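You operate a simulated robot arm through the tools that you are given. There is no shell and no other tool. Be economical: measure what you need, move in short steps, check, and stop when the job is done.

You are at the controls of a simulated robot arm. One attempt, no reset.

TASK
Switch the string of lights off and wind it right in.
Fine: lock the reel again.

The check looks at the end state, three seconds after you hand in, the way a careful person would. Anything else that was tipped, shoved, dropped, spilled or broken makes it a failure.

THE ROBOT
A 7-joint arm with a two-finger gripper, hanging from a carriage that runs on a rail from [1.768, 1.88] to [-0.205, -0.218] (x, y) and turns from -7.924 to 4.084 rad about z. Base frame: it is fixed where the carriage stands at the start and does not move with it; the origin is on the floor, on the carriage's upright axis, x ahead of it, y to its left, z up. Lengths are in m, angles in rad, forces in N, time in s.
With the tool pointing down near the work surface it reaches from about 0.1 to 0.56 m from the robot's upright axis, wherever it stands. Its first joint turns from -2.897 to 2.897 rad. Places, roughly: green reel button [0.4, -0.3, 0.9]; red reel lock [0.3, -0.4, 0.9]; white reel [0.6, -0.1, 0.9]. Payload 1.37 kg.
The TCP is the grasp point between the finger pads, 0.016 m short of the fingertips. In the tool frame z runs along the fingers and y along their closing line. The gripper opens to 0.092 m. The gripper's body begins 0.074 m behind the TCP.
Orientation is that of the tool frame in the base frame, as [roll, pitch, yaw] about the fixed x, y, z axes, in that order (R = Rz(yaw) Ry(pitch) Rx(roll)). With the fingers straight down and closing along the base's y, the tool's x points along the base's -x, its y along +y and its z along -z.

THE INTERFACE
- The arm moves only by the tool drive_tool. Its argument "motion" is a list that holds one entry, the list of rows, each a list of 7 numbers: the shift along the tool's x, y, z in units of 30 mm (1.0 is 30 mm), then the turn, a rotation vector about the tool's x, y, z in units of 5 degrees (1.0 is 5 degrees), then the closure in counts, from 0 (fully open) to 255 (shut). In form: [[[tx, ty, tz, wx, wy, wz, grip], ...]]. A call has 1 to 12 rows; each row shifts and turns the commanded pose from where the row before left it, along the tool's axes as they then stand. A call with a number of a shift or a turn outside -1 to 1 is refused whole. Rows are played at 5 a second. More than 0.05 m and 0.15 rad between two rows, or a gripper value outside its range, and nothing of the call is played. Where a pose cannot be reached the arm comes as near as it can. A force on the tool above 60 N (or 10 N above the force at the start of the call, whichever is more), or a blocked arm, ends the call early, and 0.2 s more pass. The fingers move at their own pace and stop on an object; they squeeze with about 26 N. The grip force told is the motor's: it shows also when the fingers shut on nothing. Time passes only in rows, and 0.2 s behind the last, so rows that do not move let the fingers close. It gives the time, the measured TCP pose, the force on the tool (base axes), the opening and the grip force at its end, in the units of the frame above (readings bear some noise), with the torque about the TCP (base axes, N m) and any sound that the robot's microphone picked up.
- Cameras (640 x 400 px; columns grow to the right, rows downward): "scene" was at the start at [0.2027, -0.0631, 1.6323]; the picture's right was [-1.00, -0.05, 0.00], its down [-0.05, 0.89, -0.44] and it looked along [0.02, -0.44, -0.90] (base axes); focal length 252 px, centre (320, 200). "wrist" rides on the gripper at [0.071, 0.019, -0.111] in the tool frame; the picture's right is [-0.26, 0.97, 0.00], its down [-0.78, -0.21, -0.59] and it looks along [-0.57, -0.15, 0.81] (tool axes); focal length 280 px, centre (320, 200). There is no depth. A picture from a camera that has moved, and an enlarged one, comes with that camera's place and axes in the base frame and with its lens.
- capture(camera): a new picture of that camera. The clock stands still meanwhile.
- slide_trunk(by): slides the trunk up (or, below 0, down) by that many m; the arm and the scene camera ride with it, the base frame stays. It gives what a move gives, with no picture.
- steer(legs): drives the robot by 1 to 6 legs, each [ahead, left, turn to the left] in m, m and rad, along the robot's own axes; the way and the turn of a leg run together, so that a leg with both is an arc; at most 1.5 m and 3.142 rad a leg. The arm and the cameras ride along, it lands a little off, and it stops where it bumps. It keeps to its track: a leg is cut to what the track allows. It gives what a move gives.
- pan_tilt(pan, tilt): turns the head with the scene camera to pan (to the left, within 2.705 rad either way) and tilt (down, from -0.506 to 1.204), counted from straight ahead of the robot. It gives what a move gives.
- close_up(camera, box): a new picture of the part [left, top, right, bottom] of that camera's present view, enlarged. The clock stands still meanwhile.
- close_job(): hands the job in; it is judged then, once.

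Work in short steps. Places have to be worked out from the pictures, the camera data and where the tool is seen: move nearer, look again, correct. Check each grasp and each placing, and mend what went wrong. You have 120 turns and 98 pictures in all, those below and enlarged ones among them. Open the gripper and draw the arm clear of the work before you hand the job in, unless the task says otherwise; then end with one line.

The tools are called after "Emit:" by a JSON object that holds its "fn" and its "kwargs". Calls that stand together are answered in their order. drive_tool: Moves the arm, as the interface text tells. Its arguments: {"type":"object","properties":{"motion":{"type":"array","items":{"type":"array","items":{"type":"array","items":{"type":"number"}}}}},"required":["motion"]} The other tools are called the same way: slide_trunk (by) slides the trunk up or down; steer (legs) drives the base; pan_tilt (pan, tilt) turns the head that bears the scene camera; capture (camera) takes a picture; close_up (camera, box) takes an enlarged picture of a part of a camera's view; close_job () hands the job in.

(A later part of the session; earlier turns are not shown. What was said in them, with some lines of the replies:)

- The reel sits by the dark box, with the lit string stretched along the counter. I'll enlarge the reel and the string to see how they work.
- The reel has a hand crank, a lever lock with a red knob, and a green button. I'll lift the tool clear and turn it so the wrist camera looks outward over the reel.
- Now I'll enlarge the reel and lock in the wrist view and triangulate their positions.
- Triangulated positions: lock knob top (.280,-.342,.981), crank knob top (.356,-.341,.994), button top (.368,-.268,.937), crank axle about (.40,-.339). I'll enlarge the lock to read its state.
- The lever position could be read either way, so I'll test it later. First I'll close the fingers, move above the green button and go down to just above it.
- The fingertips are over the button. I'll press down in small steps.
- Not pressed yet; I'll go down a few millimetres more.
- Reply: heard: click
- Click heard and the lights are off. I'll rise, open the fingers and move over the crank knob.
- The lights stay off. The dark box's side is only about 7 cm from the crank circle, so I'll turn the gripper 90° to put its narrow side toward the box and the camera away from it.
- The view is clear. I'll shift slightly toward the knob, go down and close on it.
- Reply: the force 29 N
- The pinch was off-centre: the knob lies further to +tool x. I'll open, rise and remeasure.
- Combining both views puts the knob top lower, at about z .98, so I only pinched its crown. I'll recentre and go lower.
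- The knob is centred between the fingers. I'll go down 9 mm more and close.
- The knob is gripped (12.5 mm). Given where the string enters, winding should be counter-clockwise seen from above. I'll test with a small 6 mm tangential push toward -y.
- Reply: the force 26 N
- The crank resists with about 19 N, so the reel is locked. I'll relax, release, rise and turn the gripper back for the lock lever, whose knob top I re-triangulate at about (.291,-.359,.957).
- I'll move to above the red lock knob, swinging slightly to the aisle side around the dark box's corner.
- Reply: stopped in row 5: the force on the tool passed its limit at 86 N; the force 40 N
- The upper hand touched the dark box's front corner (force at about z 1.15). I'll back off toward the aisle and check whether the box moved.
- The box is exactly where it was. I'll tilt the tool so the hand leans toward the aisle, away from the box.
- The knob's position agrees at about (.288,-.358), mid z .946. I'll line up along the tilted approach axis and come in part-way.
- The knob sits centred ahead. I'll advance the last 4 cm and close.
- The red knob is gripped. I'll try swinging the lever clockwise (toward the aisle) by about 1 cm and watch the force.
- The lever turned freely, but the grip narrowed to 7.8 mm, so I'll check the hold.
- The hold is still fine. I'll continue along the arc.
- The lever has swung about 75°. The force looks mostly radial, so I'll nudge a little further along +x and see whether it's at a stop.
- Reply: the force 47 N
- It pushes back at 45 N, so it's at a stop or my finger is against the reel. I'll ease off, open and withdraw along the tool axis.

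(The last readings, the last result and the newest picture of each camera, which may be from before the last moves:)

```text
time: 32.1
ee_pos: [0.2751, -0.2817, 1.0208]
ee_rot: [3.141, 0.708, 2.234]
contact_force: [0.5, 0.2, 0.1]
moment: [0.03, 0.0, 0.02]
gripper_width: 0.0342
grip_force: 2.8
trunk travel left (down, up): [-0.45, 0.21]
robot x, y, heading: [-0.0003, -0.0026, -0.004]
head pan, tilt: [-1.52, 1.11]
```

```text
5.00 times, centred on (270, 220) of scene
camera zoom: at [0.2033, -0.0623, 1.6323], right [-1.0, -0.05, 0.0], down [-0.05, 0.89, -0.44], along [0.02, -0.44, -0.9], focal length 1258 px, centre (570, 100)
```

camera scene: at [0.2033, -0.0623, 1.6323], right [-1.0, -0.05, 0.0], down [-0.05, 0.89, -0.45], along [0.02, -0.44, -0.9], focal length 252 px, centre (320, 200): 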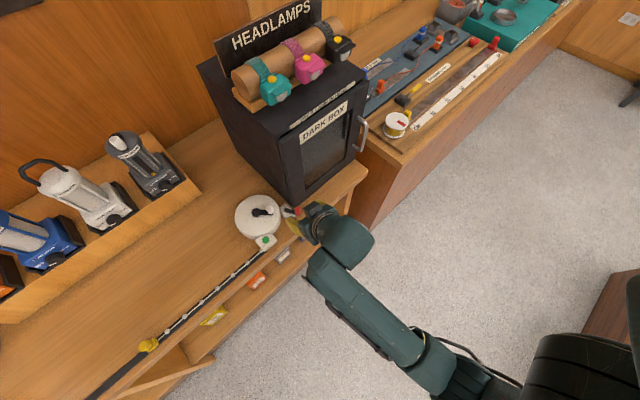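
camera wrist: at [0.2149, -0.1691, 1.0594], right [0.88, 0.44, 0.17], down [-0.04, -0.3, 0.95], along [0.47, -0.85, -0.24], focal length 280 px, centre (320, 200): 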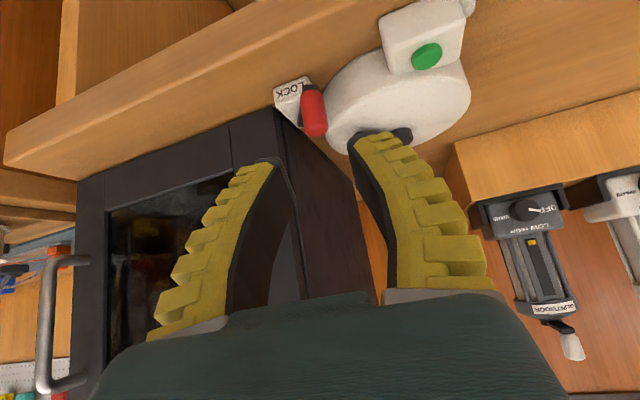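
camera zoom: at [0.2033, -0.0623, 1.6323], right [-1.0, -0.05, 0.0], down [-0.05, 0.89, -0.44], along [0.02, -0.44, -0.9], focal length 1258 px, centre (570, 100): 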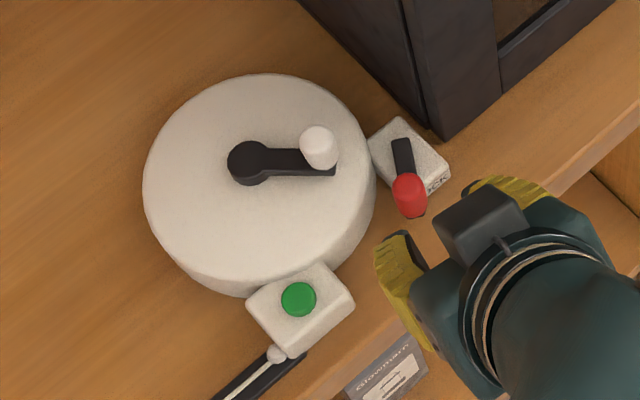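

The lever has clearly moved to its other position. Now I'll set a new tool attitude for the crank: a mild tilt leaning away from both the box and the wall, closing along x.

Emit:
{"fn": "drive_tool", "kwargs": {"motion": [[[0, 0, -0.5, 0, 1, 0, 100], [0, 0, -0.5, 0, 1, 0, 100], [0, 0, -0.5, 0, 1, 0, 100], [0, 0, 0, 0.41, 0, 0.86, 100], [0, 0, 0, 0.41, 0, 0.86, 100], [0, 0, 0, 0.41, 0, 0.86, 100], [0, 0, 0, 0.41, 0, 0.86, 100], [0, 0, 0, 0.41, 0, 0.86, 100], [0, 0, 0, 0.41, 0, 0.86, 100], [0, 0, 0, 0.41, 0, 0.86, 100], [0, 0, 0, 0.41, 0, 0.86, 100]]]}}

Emit:
{"fn": "capture", "kwargs": {"camera": "wrist"}}

Emit:
{"fn": "close_up", "kwargs": {"camera": "scene", "box": [220, 180, 320, 260]}}

```text
time: 34.5
ee_pos: [0.2598, -0.2615, 1.0592]
ee_rot: [3.139, 0.444, 1.567]
contact_force: [-0.5, 0.3, 0.2]
moment: [-0.01, 0.01, 0.0]
gripper_width: 0.0588
grip_force: 2.0
trunk travel left (down, up): [-0.45, 0.21]
robot x, y, heading: [0.0022, -0.0004, 0.002]
head pan, tilt: [-1.52, 1.11]
```

```text
57 pictures are left
camera wrist: at [0.2815, -0.1485, 1.1273], right [0.96, -0.24, 0.11], down [-0.21, -0.45, 0.87], along [-0.16, -0.86, -0.48], focal length 280 px, centre (320, 200)
```

wrist: 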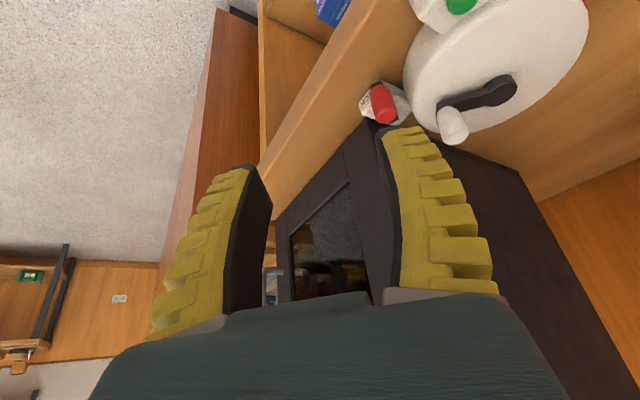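

```text
5.00 times, centred on (270, 220) of scene
camera zoom: at [0.2032, -0.0622, 1.6323], right [-1.0, -0.05, 0.0], down [-0.05, 0.89, -0.44], along [0.02, -0.44, -0.9], focal length 1258 px, centre (570, 100)
```

zoom: 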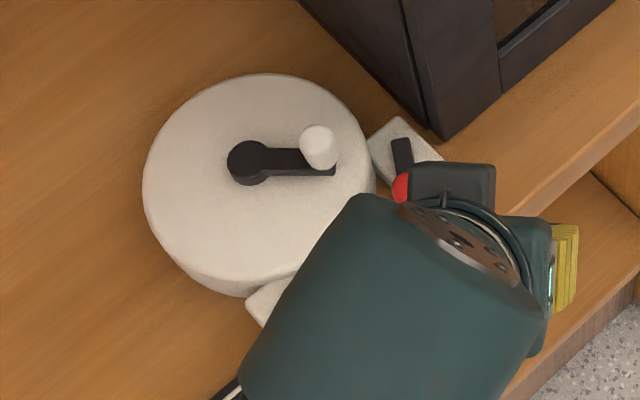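

I'll move to 6 cm short of the crank knob along the tilted axis and look.

Emit:
{"fn": "drive_tool", "kwargs": {"motion": [[[-0.343, 0.85, 0.2, 0, 0, 0, 100], [-0.343, 0.85, 0.3, 0, 0, 0, 100], [-0.343, 0.85, 0.6, 0, 0, 0, 100], [-0.343, 0.85, 0.6, 0, 0, 0, 100]]]}}

Emit:
{"fn": "capture", "kwargs": {"camera": "wrist"}}

Emit:
{"fn": "capture", "kwargs": {"camera": "scene"}}

```text
time: 35.5
ee_pos: [0.364, -0.321, 1.0283]
ee_rot: [3.139, 0.446, 1.571]
contact_force: [0.6, -0.4, 0.1]
moment: [0.03, -0.01, -0.01]
gripper_width: 0.0587
grip_force: 1.5
trunk travel left (down, up): [-0.45, 0.21]
robot x, y, heading: [0.0003, -0.0013, 0.002]
head pan, tilt: [-1.52, 1.11]
```

```text
55 pictures are left
camera wrist: at [0.3844, -0.208, 1.0974], right [0.96, -0.24, 0.11], down [-0.21, -0.45, 0.87], along [-0.16, -0.86, -0.48], focal length 280 px, centre (320, 200)
```

wrist: 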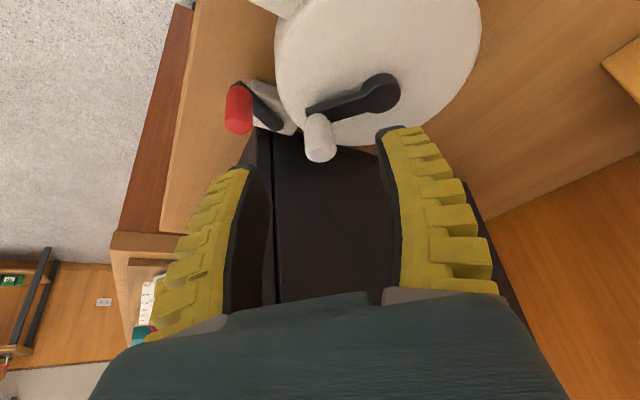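

```text
54 pictures are left
camera scene: at [0.2031, -0.0622, 1.6323], right [-1.0, -0.05, 0.0], down [-0.05, 0.89, -0.44], along [0.02, -0.44, -0.9], focal length 252 px, centre (320, 200)
```

scene: 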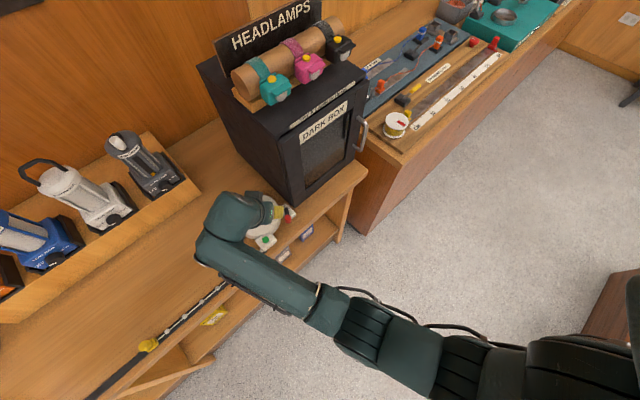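

Aligned with the knob. I'll advance along the tool axis and close.

Emit:
{"fn": "drive_tool", "kwargs": {"motion": [[[0, -0.05, 0.7, 0, 0, 0, 100], [0, 0, 0.7, 0, 0, 0, 100], [0, 0, 0.55, 0, 0, 0, 100], [0, 0, 0, 0, 0, 0, 255], [0, 0, 0, 0, 0, 0, 255], [0, 0, 0, 0, 0, 0, 255]]]}}

Emit:
{"fn": "capture", "kwargs": {"camera": "wrist"}}

```text
time: 36.9
ee_pos: [0.3633, -0.3457, 0.9761]
ee_rot: [3.14, 0.447, 1.568]
contact_force: [-2.3, -0.6, 0.8]
moment: [-0.04, 0.03, 0.0]
gripper_width: 0.0128
grip_force: 28.1
trunk travel left (down, up): [-0.45, 0.21]
robot x, y, heading: [-0.0014, -0.0048, 0.004]
head pan, tilt: [-1.52, 1.11]
```

```text
53 pictures are left
camera wrist: at [0.3833, -0.2328, 1.0453], right [0.96, -0.24, 0.11], down [-0.21, -0.45, 0.87], along [-0.15, -0.86, -0.48], focal length 280 px, centre (320, 200)
```

wrist: 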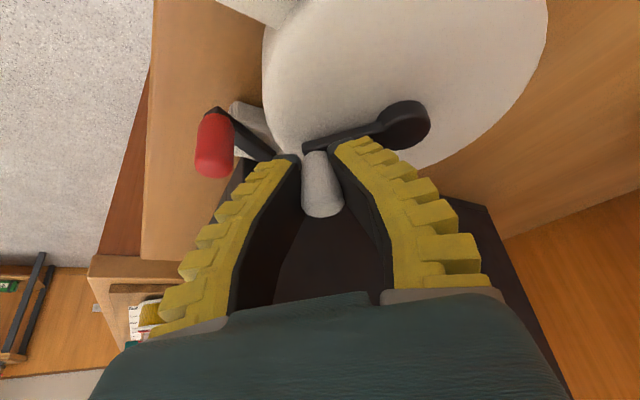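

Solid grip (12.8 mm). Test: turn a little counter-clockwise (8 mm toward -y).

Emit:
{"fn": "drive_tool", "kwargs": {"motion": [[[-0.128, 0, 0.061, 0, 0, 0, 255], [-0.128, 0, 0.061, 0, 0, 0, 255], [0, 0, 0, 0, 0, 0, 255]]]}}

Emit:
{"fn": "capture", "kwargs": {"camera": "wrist"}}

```text
time: 37.7
ee_pos: [0.3635, -0.3539, 0.9759]
ee_rot: [3.139, 0.443, 1.569]
contact_force: [5.7, 1.2, -5.9]
moment: [-0.01, 0.09, 0.03]
gripper_width: 0.0128
grip_force: 27.8
trunk travel left (down, up): [-0.45, 0.21]
robot x, y, heading: [-0.0005, -0.0002, 0.003]
head pan, tilt: [-1.52, 1.11]
```

```text
52 pictures are left
camera wrist: at [0.384, -0.2411, 1.0457], right [0.96, -0.24, 0.12], down [-0.21, -0.45, 0.87], along [-0.15, -0.86, -0.49], focal length 280 px, centre (320, 200)
```

wrist: 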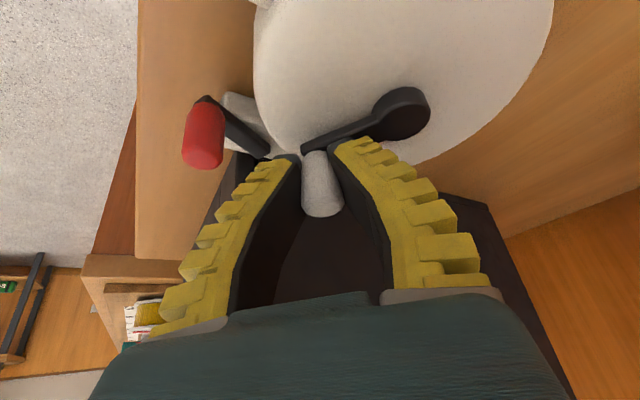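

It turns freely now; the reel is unlocked. I'll crank a quarter turn counter-clockwise about a centre of (.408,-.343) with radius .046.

Emit:
{"fn": "drive_tool", "kwargs": {"motion": [[[-0.336, 0.147, 0.16, 0, 0, 0, 255], [-0.291, 0.238, 0.138, 0, 0, 0, 255], [-0.225, 0.313, 0.107, 0, 0, 0, 255], [-0.144, 0.367, 0.069, 0, 0, 0, 255], [-0.053, 0.396, 0.025, 0, 0, 0, 255], [0.041, 0.398, -0.02, 0, 0, 0, 255]]]}}

Emit:
{"fn": "capture", "kwargs": {"camera": "wrist"}}

Emit:
{"fn": "capture", "kwargs": {"camera": "scene"}}

```text
time: 39.1
ee_pos: [0.4148, -0.3889, 0.9768]
ee_rot: [3.141, 0.445, 1.568]
contact_force: [0.8, -3.9, -12.2]
moment: [0.17, 0.08, 0.04]
gripper_width: 0.0121
grip_force: 28.1
trunk travel left (down, up): [-0.45, 0.21]
robot x, y, heading: [-0.0001, 0.0014, -0.0]
head pan, tilt: [-1.52, 1.11]
```

```text
51 pictures are left
camera wrist: at [0.4365, -0.2761, 1.0459], right [0.96, -0.24, 0.11], down [-0.21, -0.45, 0.87], along [-0.16, -0.86, -0.48], focal length 280 px, centre (320, 200)
```

wrist: 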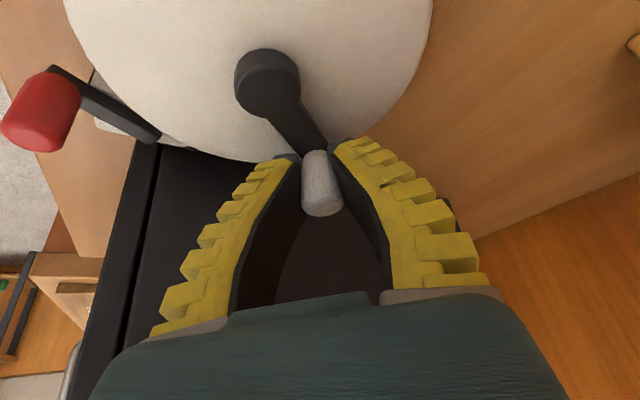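

```text
50 pictures are left
camera scene: at [0.2029, -0.0624, 1.632], right [-1.0, -0.05, 0.0], down [-0.05, 0.89, -0.44], along [0.02, -0.44, -0.9], focal length 252 px, centre (320, 200)
```

scene: 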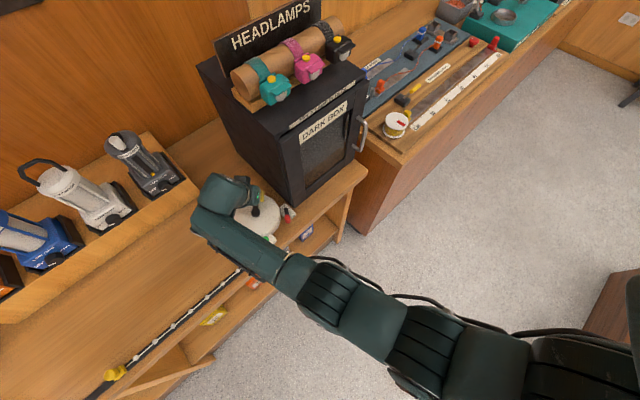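

The yellow end moved away, so counter-clockwise pays out and winding is clockwise. I'll reverse by 100° and check.

Emit:
{"fn": "drive_tool", "kwargs": {"motion": [[[-0.034, -0.531, 0.016, 0, 0, 0, 255], [0.133, -0.512, -0.063, 0, 0, 0, 255], [0.283, -0.431, -0.135, 0, 0, 0, 255], [0.399, -0.298, -0.19, 0, 0, 0, 255], [0.467, -0.129, -0.222, 0, 0, 0, 255]]]}}

Emit:
{"fn": "capture", "kwargs": {"camera": "wrist"}}

Emit:
{"fn": "capture", "kwargs": {"camera": "scene"}}

```text
time: 40.3
ee_pos: [0.3628, -0.3448, 0.9775]
ee_rot: [3.135, 0.444, 1.569]
contact_force: [14.8, 0.4, -17.7]
moment: [0.19, 0.1, 0.06]
gripper_width: 0.0109
grip_force: 27.9
trunk travel left (down, up): [-0.45, 0.21]
robot x, y, heading: [-0.0004, -0.0018, 0.003]
head pan, tilt: [-1.52, 1.11]
```

```text
49 pictures are left
camera wrist: at [0.3826, -0.2328, 1.0468], right [0.96, -0.24, 0.12], down [-0.22, -0.45, 0.87], along [-0.15, -0.86, -0.49], focal length 280 px, centre (320, 200)
```

wrist: 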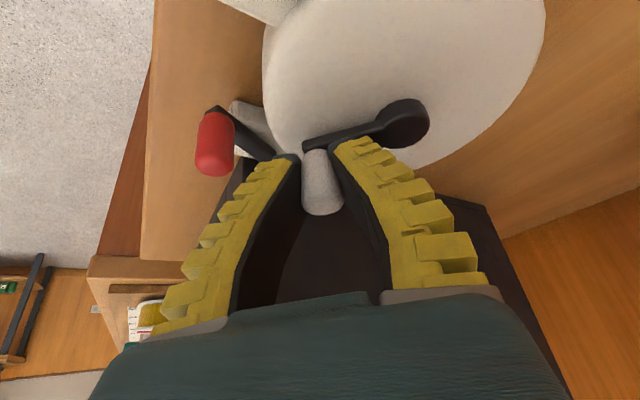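

```text
48 pictures are left
camera scene: at [0.2041, -0.0617, 1.6324], right [-1.0, -0.05, 0.0], down [-0.05, 0.89, -0.44], along [0.02, -0.44, -0.9], focal length 252 px, centre (320, 200)
```

scene: 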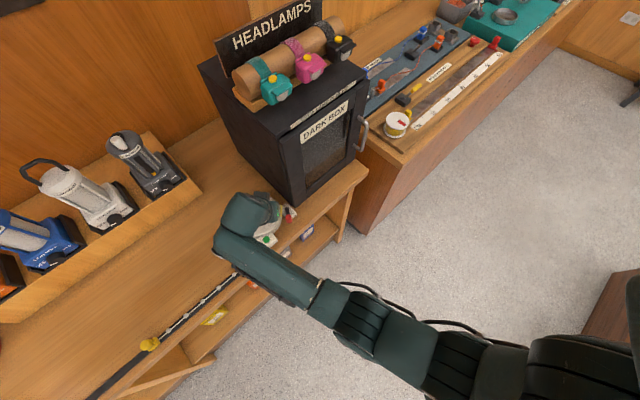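

Clockwise winds in: the end came back. The force shows the tool slightly too far out and too high, so I'll correct by 1.5 mm and 3 mm and continue by 120°.

Emit:
{"fn": "drive_tool", "kwargs": {"motion": [[[0.043, 0.05, 0.09, 0, 0, 0, 255], [0.478, 0.056, -0.228, 0, 0, 0, 255], [0.432, 0.233, -0.206, 0, 0, 0, 255], [0.334, 0.383, -0.159, 0, 0, 0, 255], [0.196, 0.486, -0.093, 0, 0, 0, 255], [0.034, 0.531, -0.016, 0, 0, 0, 255], [-0.133, 0.512, 0.063, 0, 0, 0, 255]]]}}

Emit:
{"fn": "capture", "kwargs": {"camera": "wrist"}}

Emit:
{"fn": "capture", "kwargs": {"camera": "scene"}}

```text
time: 41.9
ee_pos: [0.4278, -0.305, 0.9774]
ee_rot: [3.137, 0.449, 1.564]
contact_force: [-4.1, -8.1, 19.6]
moment: [0.01, 0.02, 0.01]
gripper_width: 0.0111
grip_force: 28.0
trunk travel left (down, up): [-0.45, 0.21]
robot x, y, heading: [-0.0038, -0.0008, 0.003]
head pan, tilt: [-1.52, 1.11]
```

```text
47 pictures are left
camera wrist: at [0.449, -0.1917, 1.0447], right [0.96, -0.24, 0.12], down [-0.22, -0.44, 0.87], along [-0.15, -0.86, -0.48], focal length 280 px, centre (320, 200)
```

wrist: 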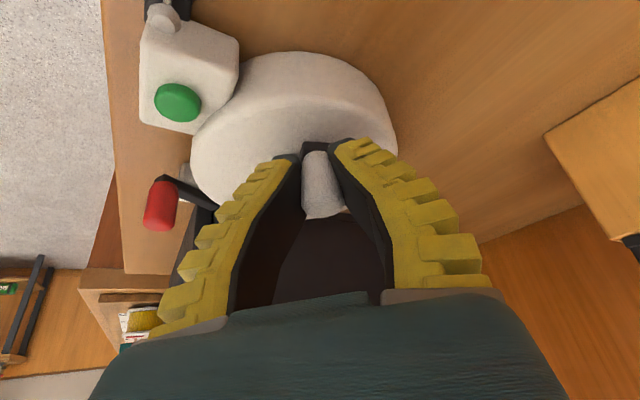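

```text
46 pictures are left
camera scene: at [0.2033, -0.0634, 1.6326], right [-1.0, -0.05, 0.0], down [-0.05, 0.89, -0.45], along [0.02, -0.45, -0.89], focal length 252 px, centre (320, 200)
```

scene: 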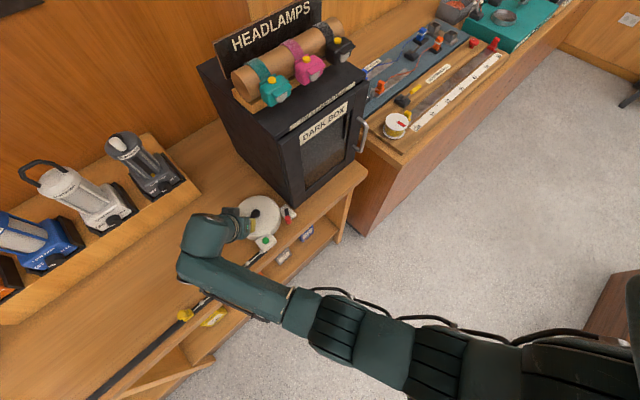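

Winding in well. A circle fit through my measured points gives centre (.4075,-.3448), r .0447. I'll correct and continue another 200° clockwise.

Emit:
{"fn": "drive_tool", "kwargs": {"motion": [[[-0.129, -0.063, -0.013, 0, 0, 0, 255], [-0.275, 0.419, 0.131, 0, 0, 0, 255], [-0.388, 0.29, 0.185, 0, 0, 0, 255], [-0.454, 0.125, 0.216, 0, 0, 0, 255], [-0.465, -0.054, 0.222, 0, 0, 0, 255], [-0.42, -0.226, 0.2, 0, 0, 0, 255], [-0.325, -0.372, 0.155, 0, 0, 0, 255], [-0.191, -0.472, 0.09, 0, 0, 0, 255], [-0.033, -0.516, 0.016, 0, 0, 0, 255]]]}}

Emit:
{"fn": "capture", "kwargs": {"camera": "wrist"}}

Emit:
{"fn": "capture", "kwargs": {"camera": "scene"}}

```text
time: 43.9
ee_pos: [0.4013, -0.3888, 0.9767]
ee_rot: [3.141, 0.446, 1.569]
contact_force: [-0.3, -1.8, -5.1]
moment: [-0.08, -0.03, 0.0]
gripper_width: 0.0106
grip_force: 27.9
trunk travel left (down, up): [-0.45, 0.21]
robot x, y, heading: [-0.0024, 0.0034, 0.001]
head pan, tilt: [-1.52, 1.11]
```

```text
45 pictures are left
camera wrist: at [0.4221, -0.2766, 1.045], right [0.96, -0.24, 0.11], down [-0.21, -0.45, 0.87], along [-0.16, -0.86, -0.49], focal length 280 px, centre (320, 200)
```

wrist: 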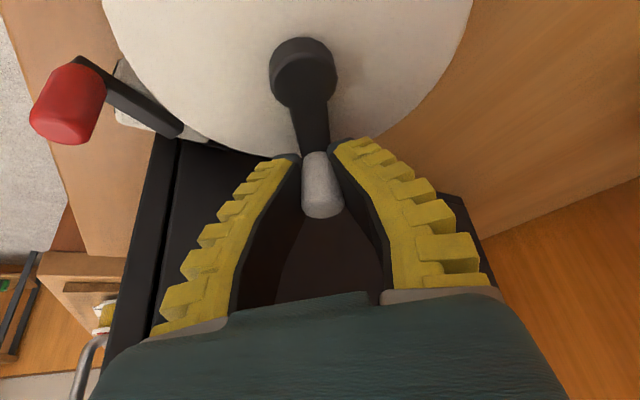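

```text
44 pictures are left
camera scene: at [0.2031, -0.0623, 1.6323], right [-1.0, -0.05, 0.0], down [-0.05, 0.89, -0.44], along [0.02, -0.44, -0.9], focal length 252 px, centre (320, 200)
```

scene: 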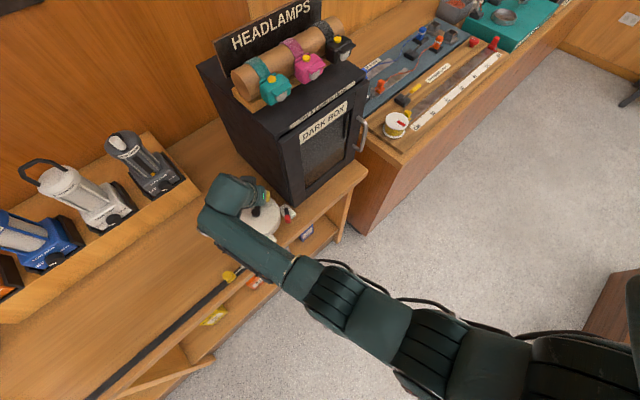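

Forces are small and the yellow end is near the outlet. I'll do another 80°.

Emit:
{"fn": "drive_tool", "kwargs": {"motion": [[[0.129, -0.498, -0.061, 0, 0, 0, 255], [0.275, -0.419, -0.131, 0, 0, 0, 255], [0.388, -0.29, -0.185, 0, 0, 0, 255], [0.454, -0.125, -0.216, 0, 0, 0, 255]]]}}

Emit:
{"fn": "capture", "kwargs": {"camera": "wrist"}}

Emit:
{"fn": "capture", "kwargs": {"camera": "scene"}}

```text
time: 44.9
ee_pos: [0.3628, -0.3474, 0.9764]
ee_rot: [3.141, 0.445, 1.568]
contact_force: [2.7, 0.9, -8.3]
moment: [0.4, 0.03, -0.02]
gripper_width: 0.0107
grip_force: 27.8
trunk travel left (down, up): [-0.45, 0.21]
robot x, y, heading: [0.0004, -0.0027, 0.002]
head pan, tilt: [-1.52, 1.11]
```

```text
43 pictures are left
camera wrist: at [0.3831, -0.2353, 1.0451], right [0.96, -0.24, 0.11], down [-0.21, -0.45, 0.87], along [-0.15, -0.86, -0.49], focal length 280 px, centre (320, 200)
```

wrist: 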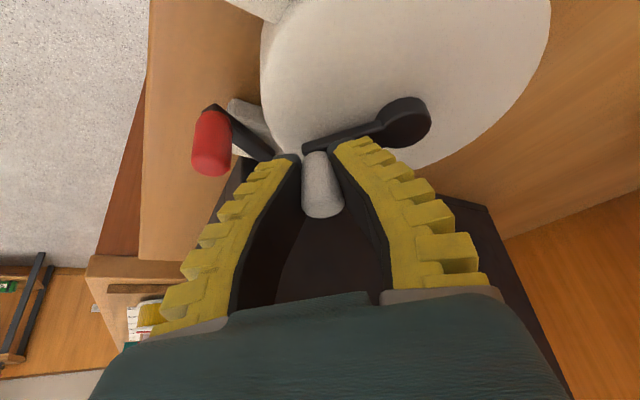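

```text
42 pictures are left
camera scene: at [0.2034, -0.0619, 1.6323], right [-1.0, -0.05, 0.0], down [-0.05, 0.89, -0.44], along [0.02, -0.44, -0.9], focal length 252 px, centre (320, 200)
```

scene: 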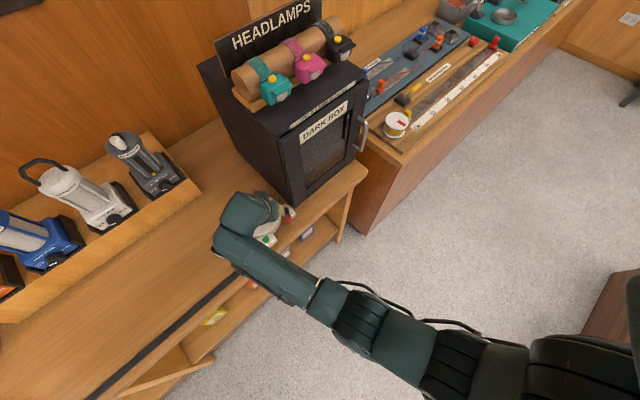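

The end is hidden under the arm, but about 30° should remain. I'll continue in 10° steps and watch the force for the stop.

Emit:
{"fn": "drive_tool", "kwargs": {"motion": [[[0.234, 0.014, -0.112, 0, 0, 0, 255], [0.229, 0.058, -0.109, 0, 0, 0, 255]]]}}

Emit:
{"fn": "capture", "kwargs": {"camera": "wrist"}}

```text
time: 45.5
ee_pos: [0.3645, -0.3335, 0.9749]
ee_rot: [-3.141, 0.446, 1.569]
contact_force: [2.7, -0.3, -10.3]
moment: [-0.03, 0.0, 0.02]
gripper_width: 0.0104
grip_force: 27.8
trunk travel left (down, up): [-0.45, 0.21]
robot x, y, heading: [-0.0002, 0.0026, 0.004]
head pan, tilt: [-1.52, 1.11]
```

```text
41 pictures are left
camera wrist: at [0.3847, -0.2206, 1.0451], right [0.96, -0.24, 0.11], down [-0.21, -0.45, 0.87], along [-0.15, -0.86, -0.48], focal length 280 px, centre (320, 200)
```

wrist: 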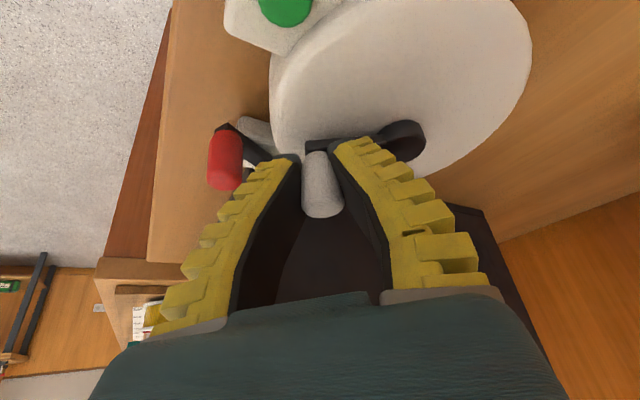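

Emit:
{"fn": "drive_tool", "kwargs": {"motion": [[[0.221, 0.089, -0.105, 0, 0, 0, 255], [0.203, 0.13, -0.097, 0, 0, 0, 255]]]}}

Emit:
{"fn": "capture", "kwargs": {"camera": "wrist"}}

Emit:
{"fn": "close_up", "kwargs": {"camera": "scene", "box": [200, 180, 340, 300]}}

```text
time: 46.1
ee_pos: [0.3698, -0.3189, 0.9758]
ee_rot: [3.142, 0.445, 1.569]
contact_force: [2.1, -1.3, -14.2]
moment: [-0.06, 0.0, 0.01]
gripper_width: 0.0103
grip_force: 28.1
trunk travel left (down, up): [-0.45, 0.21]
robot x, y, heading: [0.0002, -0.0021, -0.002]
head pan, tilt: [-1.52, 1.11]
```

```text
40 pictures are left
camera wrist: at [0.3912, -0.2065, 1.0452], right [0.96, -0.24, 0.11], down [-0.21, -0.45, 0.87], along [-0.16, -0.86, -0.48], focal length 280 px, centre (320, 200)
```

wrist: 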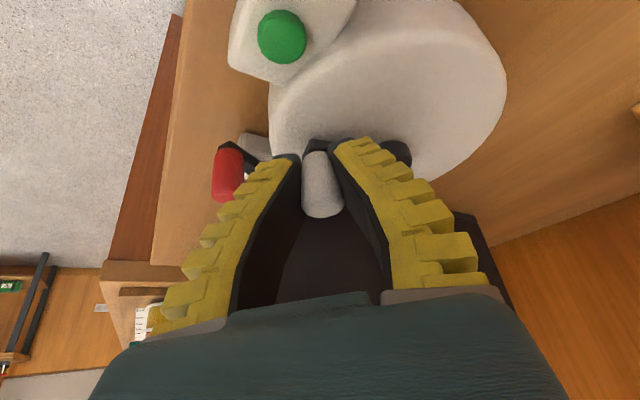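

```text
3.33 times, centred on (270, 240) of scene
camera zoom: at [0.203, -0.062, 1.6321], right [-1.0, -0.05, 0.0], down [-0.05, 0.89, -0.44], along [0.02, -0.44, -0.9], focal length 839 px, centre (487, 67)
```

zoom: 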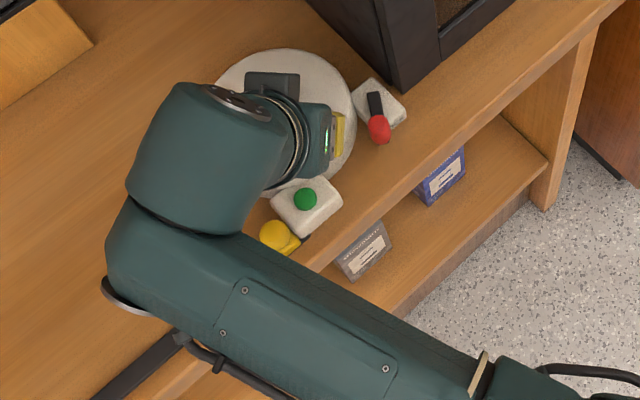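

The yellow end is almost against the outlet and there's no stop force yet. Two more 10° steps.

Emit:
{"fn": "drive_tool", "kwargs": {"motion": [[[0.18, 0.167, -0.086, 0, 0, 0, 255], [0.151, 0.199, -0.072, 0, 0, 0, 255]]]}}

Emit:
{"fn": "capture", "kwargs": {"camera": "wrist"}}

Emit:
{"fn": "close_up", "kwargs": {"camera": "scene", "box": [200, 180, 340, 300]}}

```text
time: 46.7
ee_pos: [0.3747, -0.3144, 0.9766]
ee_rot: [-3.136, 0.451, 1.567]
contact_force: [-17.0, -15.8, -7.2]
moment: [0.13, -0.1, -0.03]
gripper_width: 0.0101
grip_force: 28.1
trunk travel left (down, up): [-0.45, 0.21]
robot x, y, heading: [0.0032, -0.0007, -0.001]
head pan, tilt: [-1.52, 1.11]
```

```text
38 pictures are left
camera wrist: at [0.3969, -0.2006, 1.0447], right [0.96, -0.24, 0.11], down [-0.21, -0.44, 0.87], along [-0.16, -0.86, -0.48], focal length 280 px, centre (320, 200)
```

wrist: 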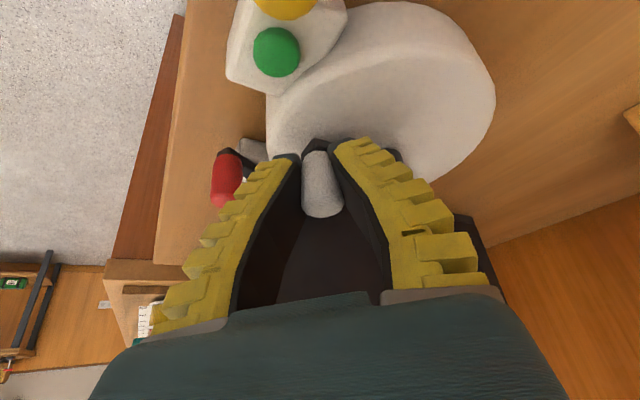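

```text
3.33 times, centred on (270, 240) of scene
camera zoom: at [0.2012, -0.0639, 1.632], right [-1.0, -0.05, 0.0], down [-0.05, 0.89, -0.45], along [0.02, -0.45, -0.89], focal length 839 px, centre (487, 67)
```

zoom: 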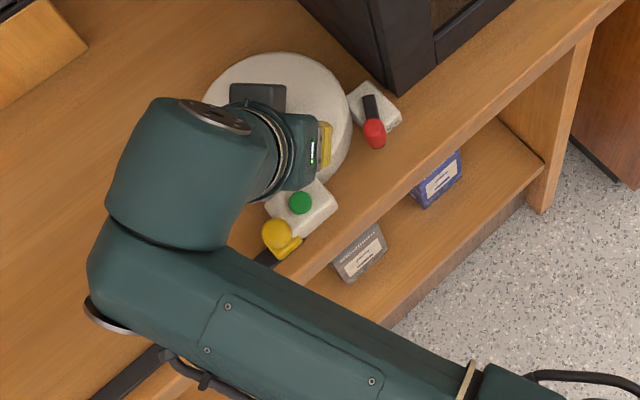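

The crank resists with about 23 N along the tangent and the yellow end is against the outlet: fully wound. I'll relax to the measured pose, open and withdraw.

Emit:
{"fn": "drive_tool", "kwargs": {"motion": [[[-0.11, -0.14, 0.053, 0, 0, 0, 255], [0, 0, 0, 0, 0, 0, 120], [0, 0, 0, 0, 0, 0, 120], [0, 0, -0.8, 0, 0, 0, 120], [0, 0, -0.8, 0, 0, 0, 120], [0, 0, -0.8, 0, 0, 0, 120]]]}}

Emit:
{"fn": "capture", "kwargs": {"camera": "wrist"}}

Emit:
{"fn": "close_up", "kwargs": {"camera": "scene", "box": [200, 180, 340, 300]}}

```text
time: 48.1
ee_pos: [0.3779, -0.2812, 1.0417]
ee_rot: [3.139, 0.444, 1.568]
contact_force: [0.0, -0.7, -0.3]
moment: [0.01, 0.0, 0.01]
gripper_width: 0.0517
grip_force: 2.8
trunk travel left (down, up): [-0.45, 0.21]
robot x, y, heading: [-0.0019, 0.0008, 0.002]
head pan, tilt: [-1.52, 1.11]
```

```text
36 pictures are left
camera wrist: at [0.398, -0.1686, 1.1105], right [0.96, -0.24, 0.11], down [-0.21, -0.45, 0.87], along [-0.15, -0.86, -0.48], focal length 280 px, centre (320, 200)
```

wrist: 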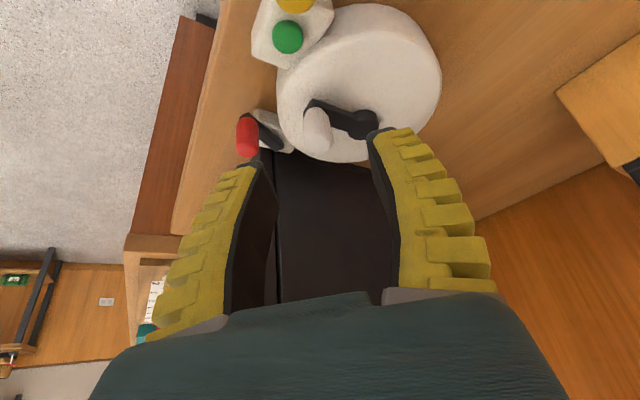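

```text
3.33 times, centred on (270, 240) of scene
camera zoom: at [0.2032, -0.0623, 1.6323], right [-1.0, -0.05, 0.0], down [-0.05, 0.89, -0.44], along [0.02, -0.44, -0.9], focal length 839 px, centre (487, 67)
```

zoom: 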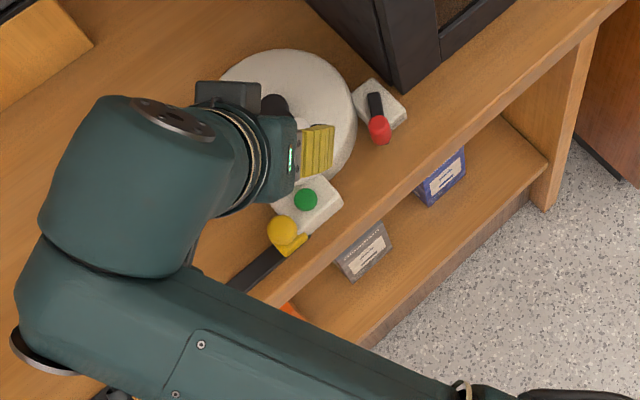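

The string stays wound in. Now back to the lock: I'll retreat to the aisle side and restore the attitude that worked on the lever.

Emit:
{"fn": "drive_tool", "kwargs": {"motion": [[[0.083, -0.9, -0.196, 0, 0, 0, 170], [0.083, -0.98, -0.196, 0, 0, 0, 170], [0.083, -0.98, -0.196, 0, 0, 0, 170], [0.083, -0.98, -0.196, 0, 0, 0, 170], [0, 0, 0, -0.41, 0, -0.86, 170], [0, 0, 0, -0.41, 0, -0.86, 170], [0, 0, 0, -0.41, 0, -0.86, 170], [0, 0, 0, -0.41, 0, -0.86, 170], [0, 0, 0, -0.41, 0, -0.86, 170], [0, 0, 0, -0.41, 0, -0.86, 170], [0, 0, 0, -0.41, 0, -0.86, 170], [0, 0, 0, -0.41, 0, -0.86, 170]]]}}

Emit:
{"fn": "drive_tool", "kwargs": {"motion": [[[0, 0, 0, 0, -1, 0, 170], [0, 0, 0, 0, -1, 0, 170], [0, 0, 0, 0, -1, 0, 170]]]}}

Emit:
{"fn": "capture", "kwargs": {"camera": "wrist"}}

Emit:
{"fn": "close_up", "kwargs": {"camera": "scene", "box": [220, 180, 320, 260]}}

```text
time: 50.7
ee_pos: [0.2617, -0.2622, 1.0582]
ee_rot: [-3.141, 0.446, 2.237]
contact_force: [0.4, 0.3, -0.2]
moment: [0.01, -0.02, 0.01]
gripper_width: 0.0342
grip_force: 2.2
trunk travel left (down, up): [-0.45, 0.21]
robot x, y, heading: [0.001, 0.0023, 0.004]
head pan, tilt: [-1.52, 1.11]
```

```text
time: 51.5
ee_pos: [0.2624, -0.2616, 1.057]
ee_rot: [-3.141, 0.711, 2.235]
contact_force: [0.9, 0.8, 0.8]
moment: [-0.03, 0.0, 0.01]
gripper_width: 0.0345
grip_force: 2.4
trunk travel left (down, up): [-0.45, 0.21]
robot x, y, heading: [0.0013, -0.0043, -0.002]
head pan, tilt: [-1.52, 1.11]
```

```text
34 pictures are left
camera wrist: at [0.2012, -0.1499, 1.0953], right [0.88, 0.44, 0.17], down [-0.04, -0.29, 0.95], along [0.47, -0.85, -0.24], focal length 280 px, centre (320, 200)
```

wrist: 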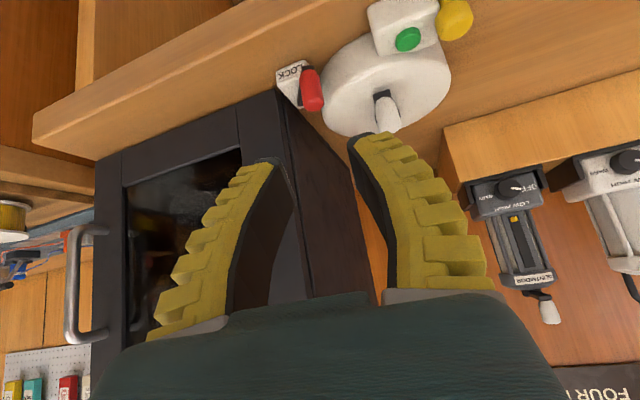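

```text
5.00 times, centred on (270, 220) of scene
camera zoom: at [0.2033, -0.0623, 1.6323], right [-1.0, -0.05, 0.0], down [-0.05, 0.89, -0.45], along [0.02, -0.44, -0.9], focal length 1258 px, centre (570, 100)
```

zoom: 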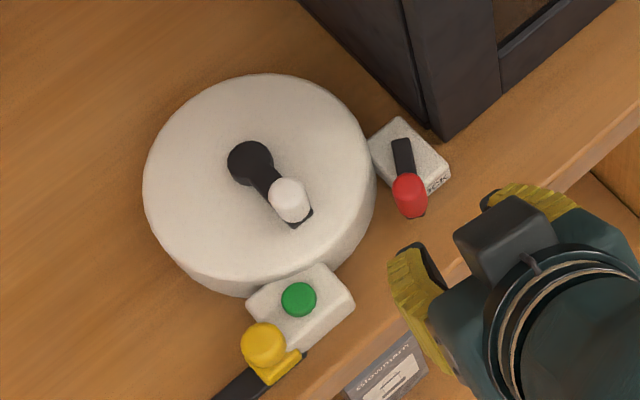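

The red knob is at about (.312,-.330). I'll approach along the tool axis, stopping short to check.

Emit:
{"fn": "drive_tool", "kwargs": {"motion": [[[0.12, -0.05, 0.8, 0, 0, 0, 170], [0.12, -0.05, 0.8, 0, 0, 0, 170], [0, 0, 0.8, 0, 0, 0, 170], [0, 0, 0.7, 0, 0, 0, 170]]]}}

Emit:
{"fn": "capture", "kwargs": {"camera": "wrist"}}

```text
time: 52.5
ee_pos: [0.296, -0.3064, 0.9824]
ee_rot: [3.14, 0.707, 2.233]
contact_force: [0.0, -0.1, -0.2]
moment: [0.0, 0.03, -0.04]
gripper_width: 0.0343
grip_force: 2.1
trunk travel left (down, up): [-0.45, 0.21]
robot x, y, heading: [-0.0012, -0.0018, 0.002]
head pan, tilt: [-1.52, 1.11]
```

```text
32 pictures are left
camera wrist: at [0.2336, -0.1938, 1.0195], right [0.88, 0.44, 0.17], down [-0.04, -0.3, 0.95], along [0.47, -0.85, -0.24], focal length 280 px, centre (320, 200)
```

wrist: 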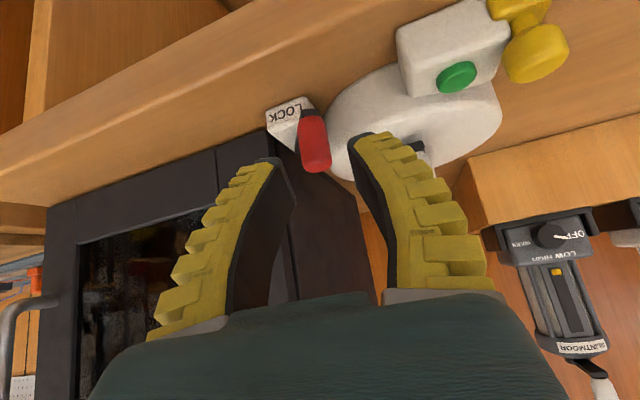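

Nearly aligned. I'll narrow the opening to stay clear of the reel rim, shift 3 mm toward the box side and finish the approach.

Emit:
{"fn": "drive_tool", "kwargs": {"motion": [[[0, -0.1, 0.4, 0, 0, 0, 190], [0, 0, 0.5, 0, 0, 0, 190], [0, 0, 0.5, 0, 0, 0, 190], [0, 0, 0.05, 0, 0, 0, 255], [0, 0, 0, 0, 0, 0, 255]]]}}

Emit:
{"fn": "capture", "kwargs": {"camera": "wrist"}}

```text
time: 53.7
ee_pos: [0.3095, -0.3315, 0.9495]
ee_rot: [3.139, 0.71, 2.235]
contact_force: [-1.2, -1.5, 4.7]
moment: [-0.03, -0.07, -0.01]
gripper_width: 0.0127
grip_force: 28.1
trunk travel left (down, up): [-0.45, 0.21]
robot x, y, heading: [-0.0006, -0.0004, 0.001]
head pan, tilt: [-1.52, 1.11]
```

```text
31 pictures are left
camera wrist: at [0.2481, -0.2187, 0.9878], right [0.88, 0.44, 0.17], down [-0.04, -0.29, 0.96], along [0.47, -0.85, -0.24], focal length 280 px, centre (320, 200)
```

wrist: 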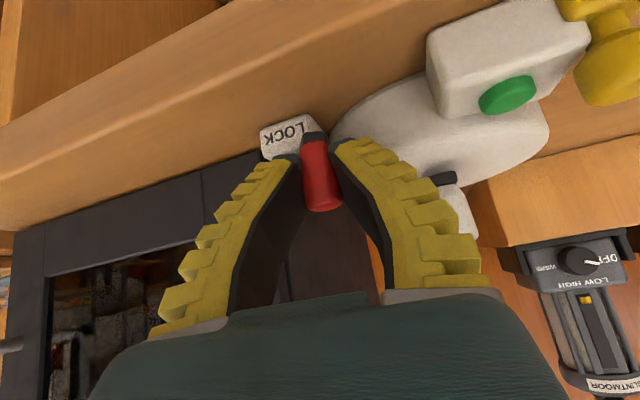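

The red knob is gripped (12.7 mm). I'll swing the lever back along the arc toward its original locked position.

Emit:
{"fn": "drive_tool", "kwargs": {"motion": [[[0.024, -0.208, -0.02, 0, 0, 0, 255], [0.024, -0.208, -0.02, 0, 0, 0, 255], [-0.041, -0.207, 0.035, 0, 0, 0, 255], [-0.041, -0.207, 0.035, 0, 0, 0, 255], [-0.093, -0.175, 0.08, 0, 0, 0, 255], [-0.093, -0.175, 0.08, 0, 0, 0, 255], [0, 0, 0, 0, 0, 0, 255]]]}}

Emit:
{"fn": "capture", "kwargs": {"camera": "wrist"}}

Emit:
{"fn": "close_up", "kwargs": {"camera": "scene", "box": [220, 180, 320, 260]}}

```text
time: 55.3
ee_pos: [0.2846, -0.3569, 0.9487]
ee_rot: [-3.141, 0.702, 2.234]
contact_force: [-9.0, 5.8, 2.5]
moment: [0.17, 0.24, 0.13]
gripper_width: 0.0102
grip_force: 27.9
trunk travel left (down, up): [-0.45, 0.21]
robot x, y, heading: [0.0021, 0.0011, 0.0]
head pan, tilt: [-1.52, 1.11]
```

```text
30 pictures are left
camera wrist: at [0.2237, -0.2458, 0.9862], right [0.88, 0.44, 0.17], down [-0.04, -0.3, 0.95], along [0.47, -0.85, -0.25], focal length 280 px, centre (320, 200)
```

wrist: 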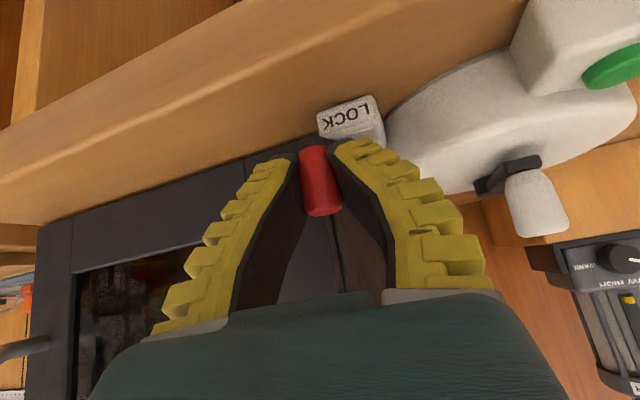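

```text
5.00 times, centred on (270, 220) of scene
camera zoom: at [0.2025, -0.0618, 1.6319], right [-1.0, -0.05, 0.0], down [-0.05, 0.89, -0.44], along [0.02, -0.44, -0.9], focal length 1258 px, centre (570, 100)
```

zoom: 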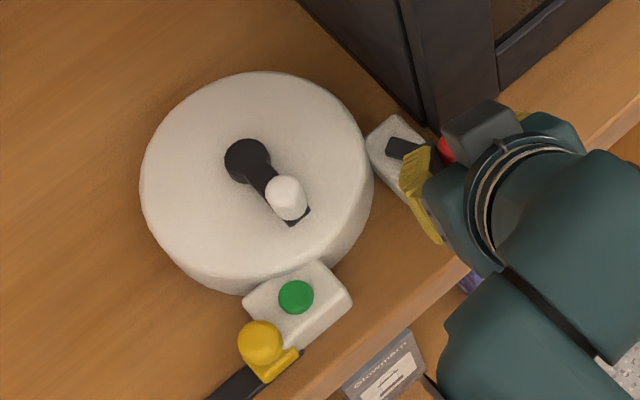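

Almost back to the original spot. I'll push a few millimetres further to seat it at the stop.

Emit:
{"fn": "drive_tool", "kwargs": {"motion": [[[-0.06, -0.09, 0.05, 0, 0, 0, 255], [-0.05, -0.08, 0.05, 0, 0, 0, 255], [0, 0, 0, 0, 0, 0, 255]]]}}

Emit:
{"fn": "close_up", "kwargs": {"camera": "scene", "box": [220, 180, 320, 260]}}

```text
time: 56.1
ee_pos: [0.2844, -0.3598, 0.9474]
ee_rot: [3.137, 0.702, 2.234]
contact_force: [-10.5, 29.4, 10.8]
moment: [0.01, 0.05, 0.03]
gripper_width: 0.0109
grip_force: 27.9
trunk travel left (down, up): [-0.45, 0.21]
robot x, y, heading: [0.0004, -0.0032, -0.001]
head pan, tilt: [-1.52, 1.11]
```

```text
5.00 times, centred on (270, 220) of scene
camera zoom: at [0.2026, -0.0597, 1.6319], right [-1.0, -0.05, 0.0], down [-0.05, 0.9, -0.44], along [0.02, -0.44, -0.9], focal length 1258 px, centre (570, 100)
```

zoom: 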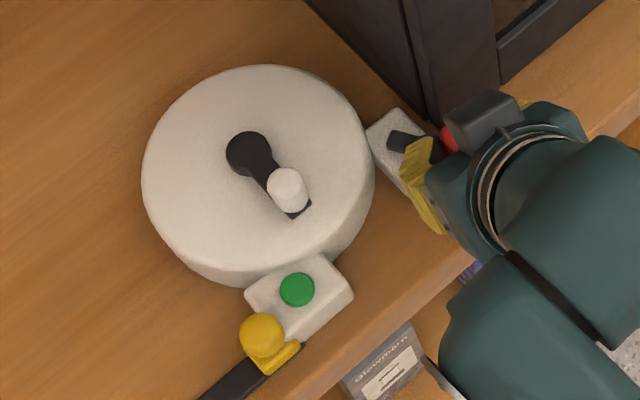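

It's at the stop (29 N). I'll relax, open, withdraw and inspect.

Emit:
{"fn": "drive_tool", "kwargs": {"motion": [[[0.06, 0.08, -0.05, 0, 0, 0, 255], [0, 0, 0, 0, 0, 0, 150], [0, 0, 0, 0, 0, 0, 150], [0, 0, -0.8, 0, 0, 0, 150], [0, 0, -0.8, 0, 0, 0, 150], [0, 0, -0.8, 0, 0, 0, 150], [0, 0, -0.8, 0, 0, 0, 150], [0, 0, -0.8, 0, 0, 0, 150]]]}}

Emit:
{"fn": "close_up", "kwargs": {"camera": "scene", "box": [220, 180, 320, 260]}}

Emit:
{"fn": "capture", "kwargs": {"camera": "wrist"}}

```text
time: 57.9
ee_pos: [0.2394, -0.3011, 1.0402]
ee_rot: [3.14, 0.709, 2.234]
contact_force: [0.1, 0.3, 0.2]
moment: [0.02, 0.04, 0.0]
gripper_width: 0.0411
grip_force: 2.2
trunk travel left (down, up): [-0.45, 0.21]
robot x, y, heading: [0.0005, 0.0033, -0.003]
head pan, tilt: [-1.52, 1.11]
```

```text
5.00 times, centred on (270, 220) of scene
camera zoom: at [0.2033, -0.0623, 1.6323], right [-1.0, -0.05, 0.0], down [-0.05, 0.89, -0.44], along [0.02, -0.44, -0.9], focal length 1258 px, centre (570, 100)
```

zoom: 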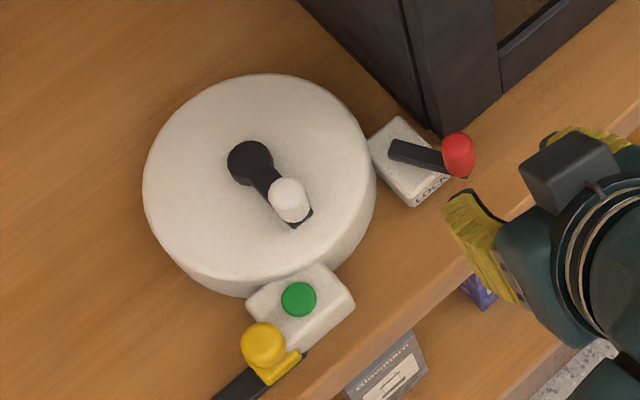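

```text
26 pictures are left
camera wrist: at [0.178, -0.1889, 1.0768], right [0.88, 0.44, 0.17], down [-0.04, -0.3, 0.95], along [0.47, -0.85, -0.24], focal length 280 px, centre (320, 200)
```

wrist: 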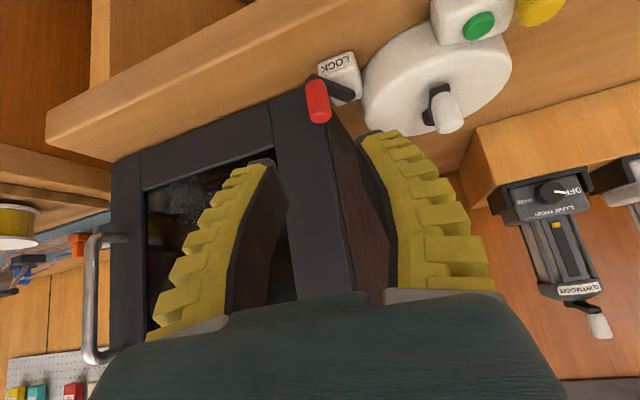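

The lever looks exactly as it did when locked. I'll draw the arm further clear and take a final look at the string end and the surroundings.

Emit:
{"fn": "drive_tool", "kwargs": {"motion": [[[0, 0, -0.9, 0, 0, 0, 0], [0, 0, -0.9, 0, 0, 0, 0], [0, 0, -0.9, 0, 0, 0, 0]]]}}

Emit:
{"fn": "capture", "kwargs": {"camera": "scene"}}

Emit:
{"fn": "close_up", "kwargs": {"camera": "scene", "box": [240, 210, 300, 270]}}

```text
time: 58.7
ee_pos: [0.2064, -0.2606, 1.1006]
ee_rot: [3.139, 0.709, 2.235]
contact_force: [-0.6, 0.1, 0.6]
moment: [0.0, -0.03, 0.0]
gripper_width: 0.0919
grip_force: 0.1
trunk travel left (down, up): [-0.45, 0.21]
robot x, y, heading: [-0.0007, 0.0013, 0.002]
head pan, tilt: [-1.52, 1.11]
```

```text
25 pictures are left
camera scene: at [0.2033, -0.0623, 1.6323], right [-1.0, -0.05, 0.0], down [-0.05, 0.89, -0.44], along [0.02, -0.44, -0.9], focal length 252 px, centre (320, 200)
```

scene: 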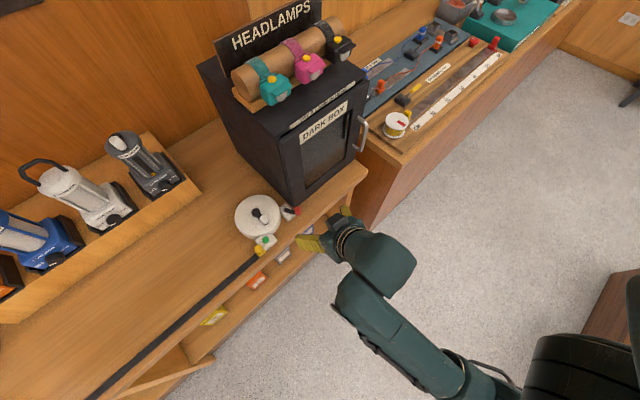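

```text
6.67 times, centred on (270, 240) of scene
camera zoom: at [0.2033, -0.0623, 1.6323], right [-1.0, -0.05, 0.0], down [-0.05, 0.89, -0.44], along [0.02, -0.44, -0.9], focal length 1678 px, centre (653, -67)
```

zoom: 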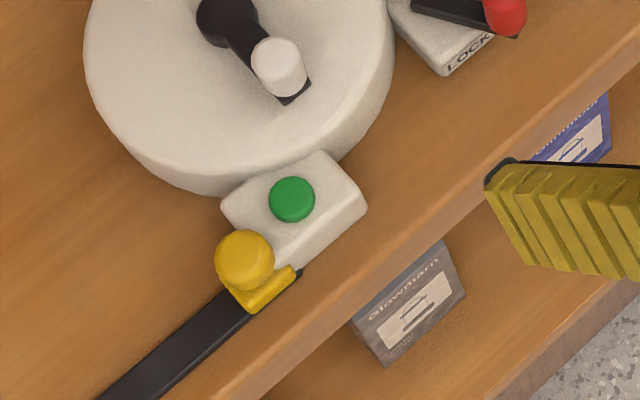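

The lights are off, the string's yellow end sits against the outlet, the lock lever is back in place, everything else is undisturbed and the arm is clear. I'm handing in.

Emit:
{"fn": "close_job", "kwargs": {}}

```text
The job is handed in.
```

The lights are off, the string is wound fully in, and the reel is locked again; I bumped the dark box with the hand once (86 N), but it did not move.
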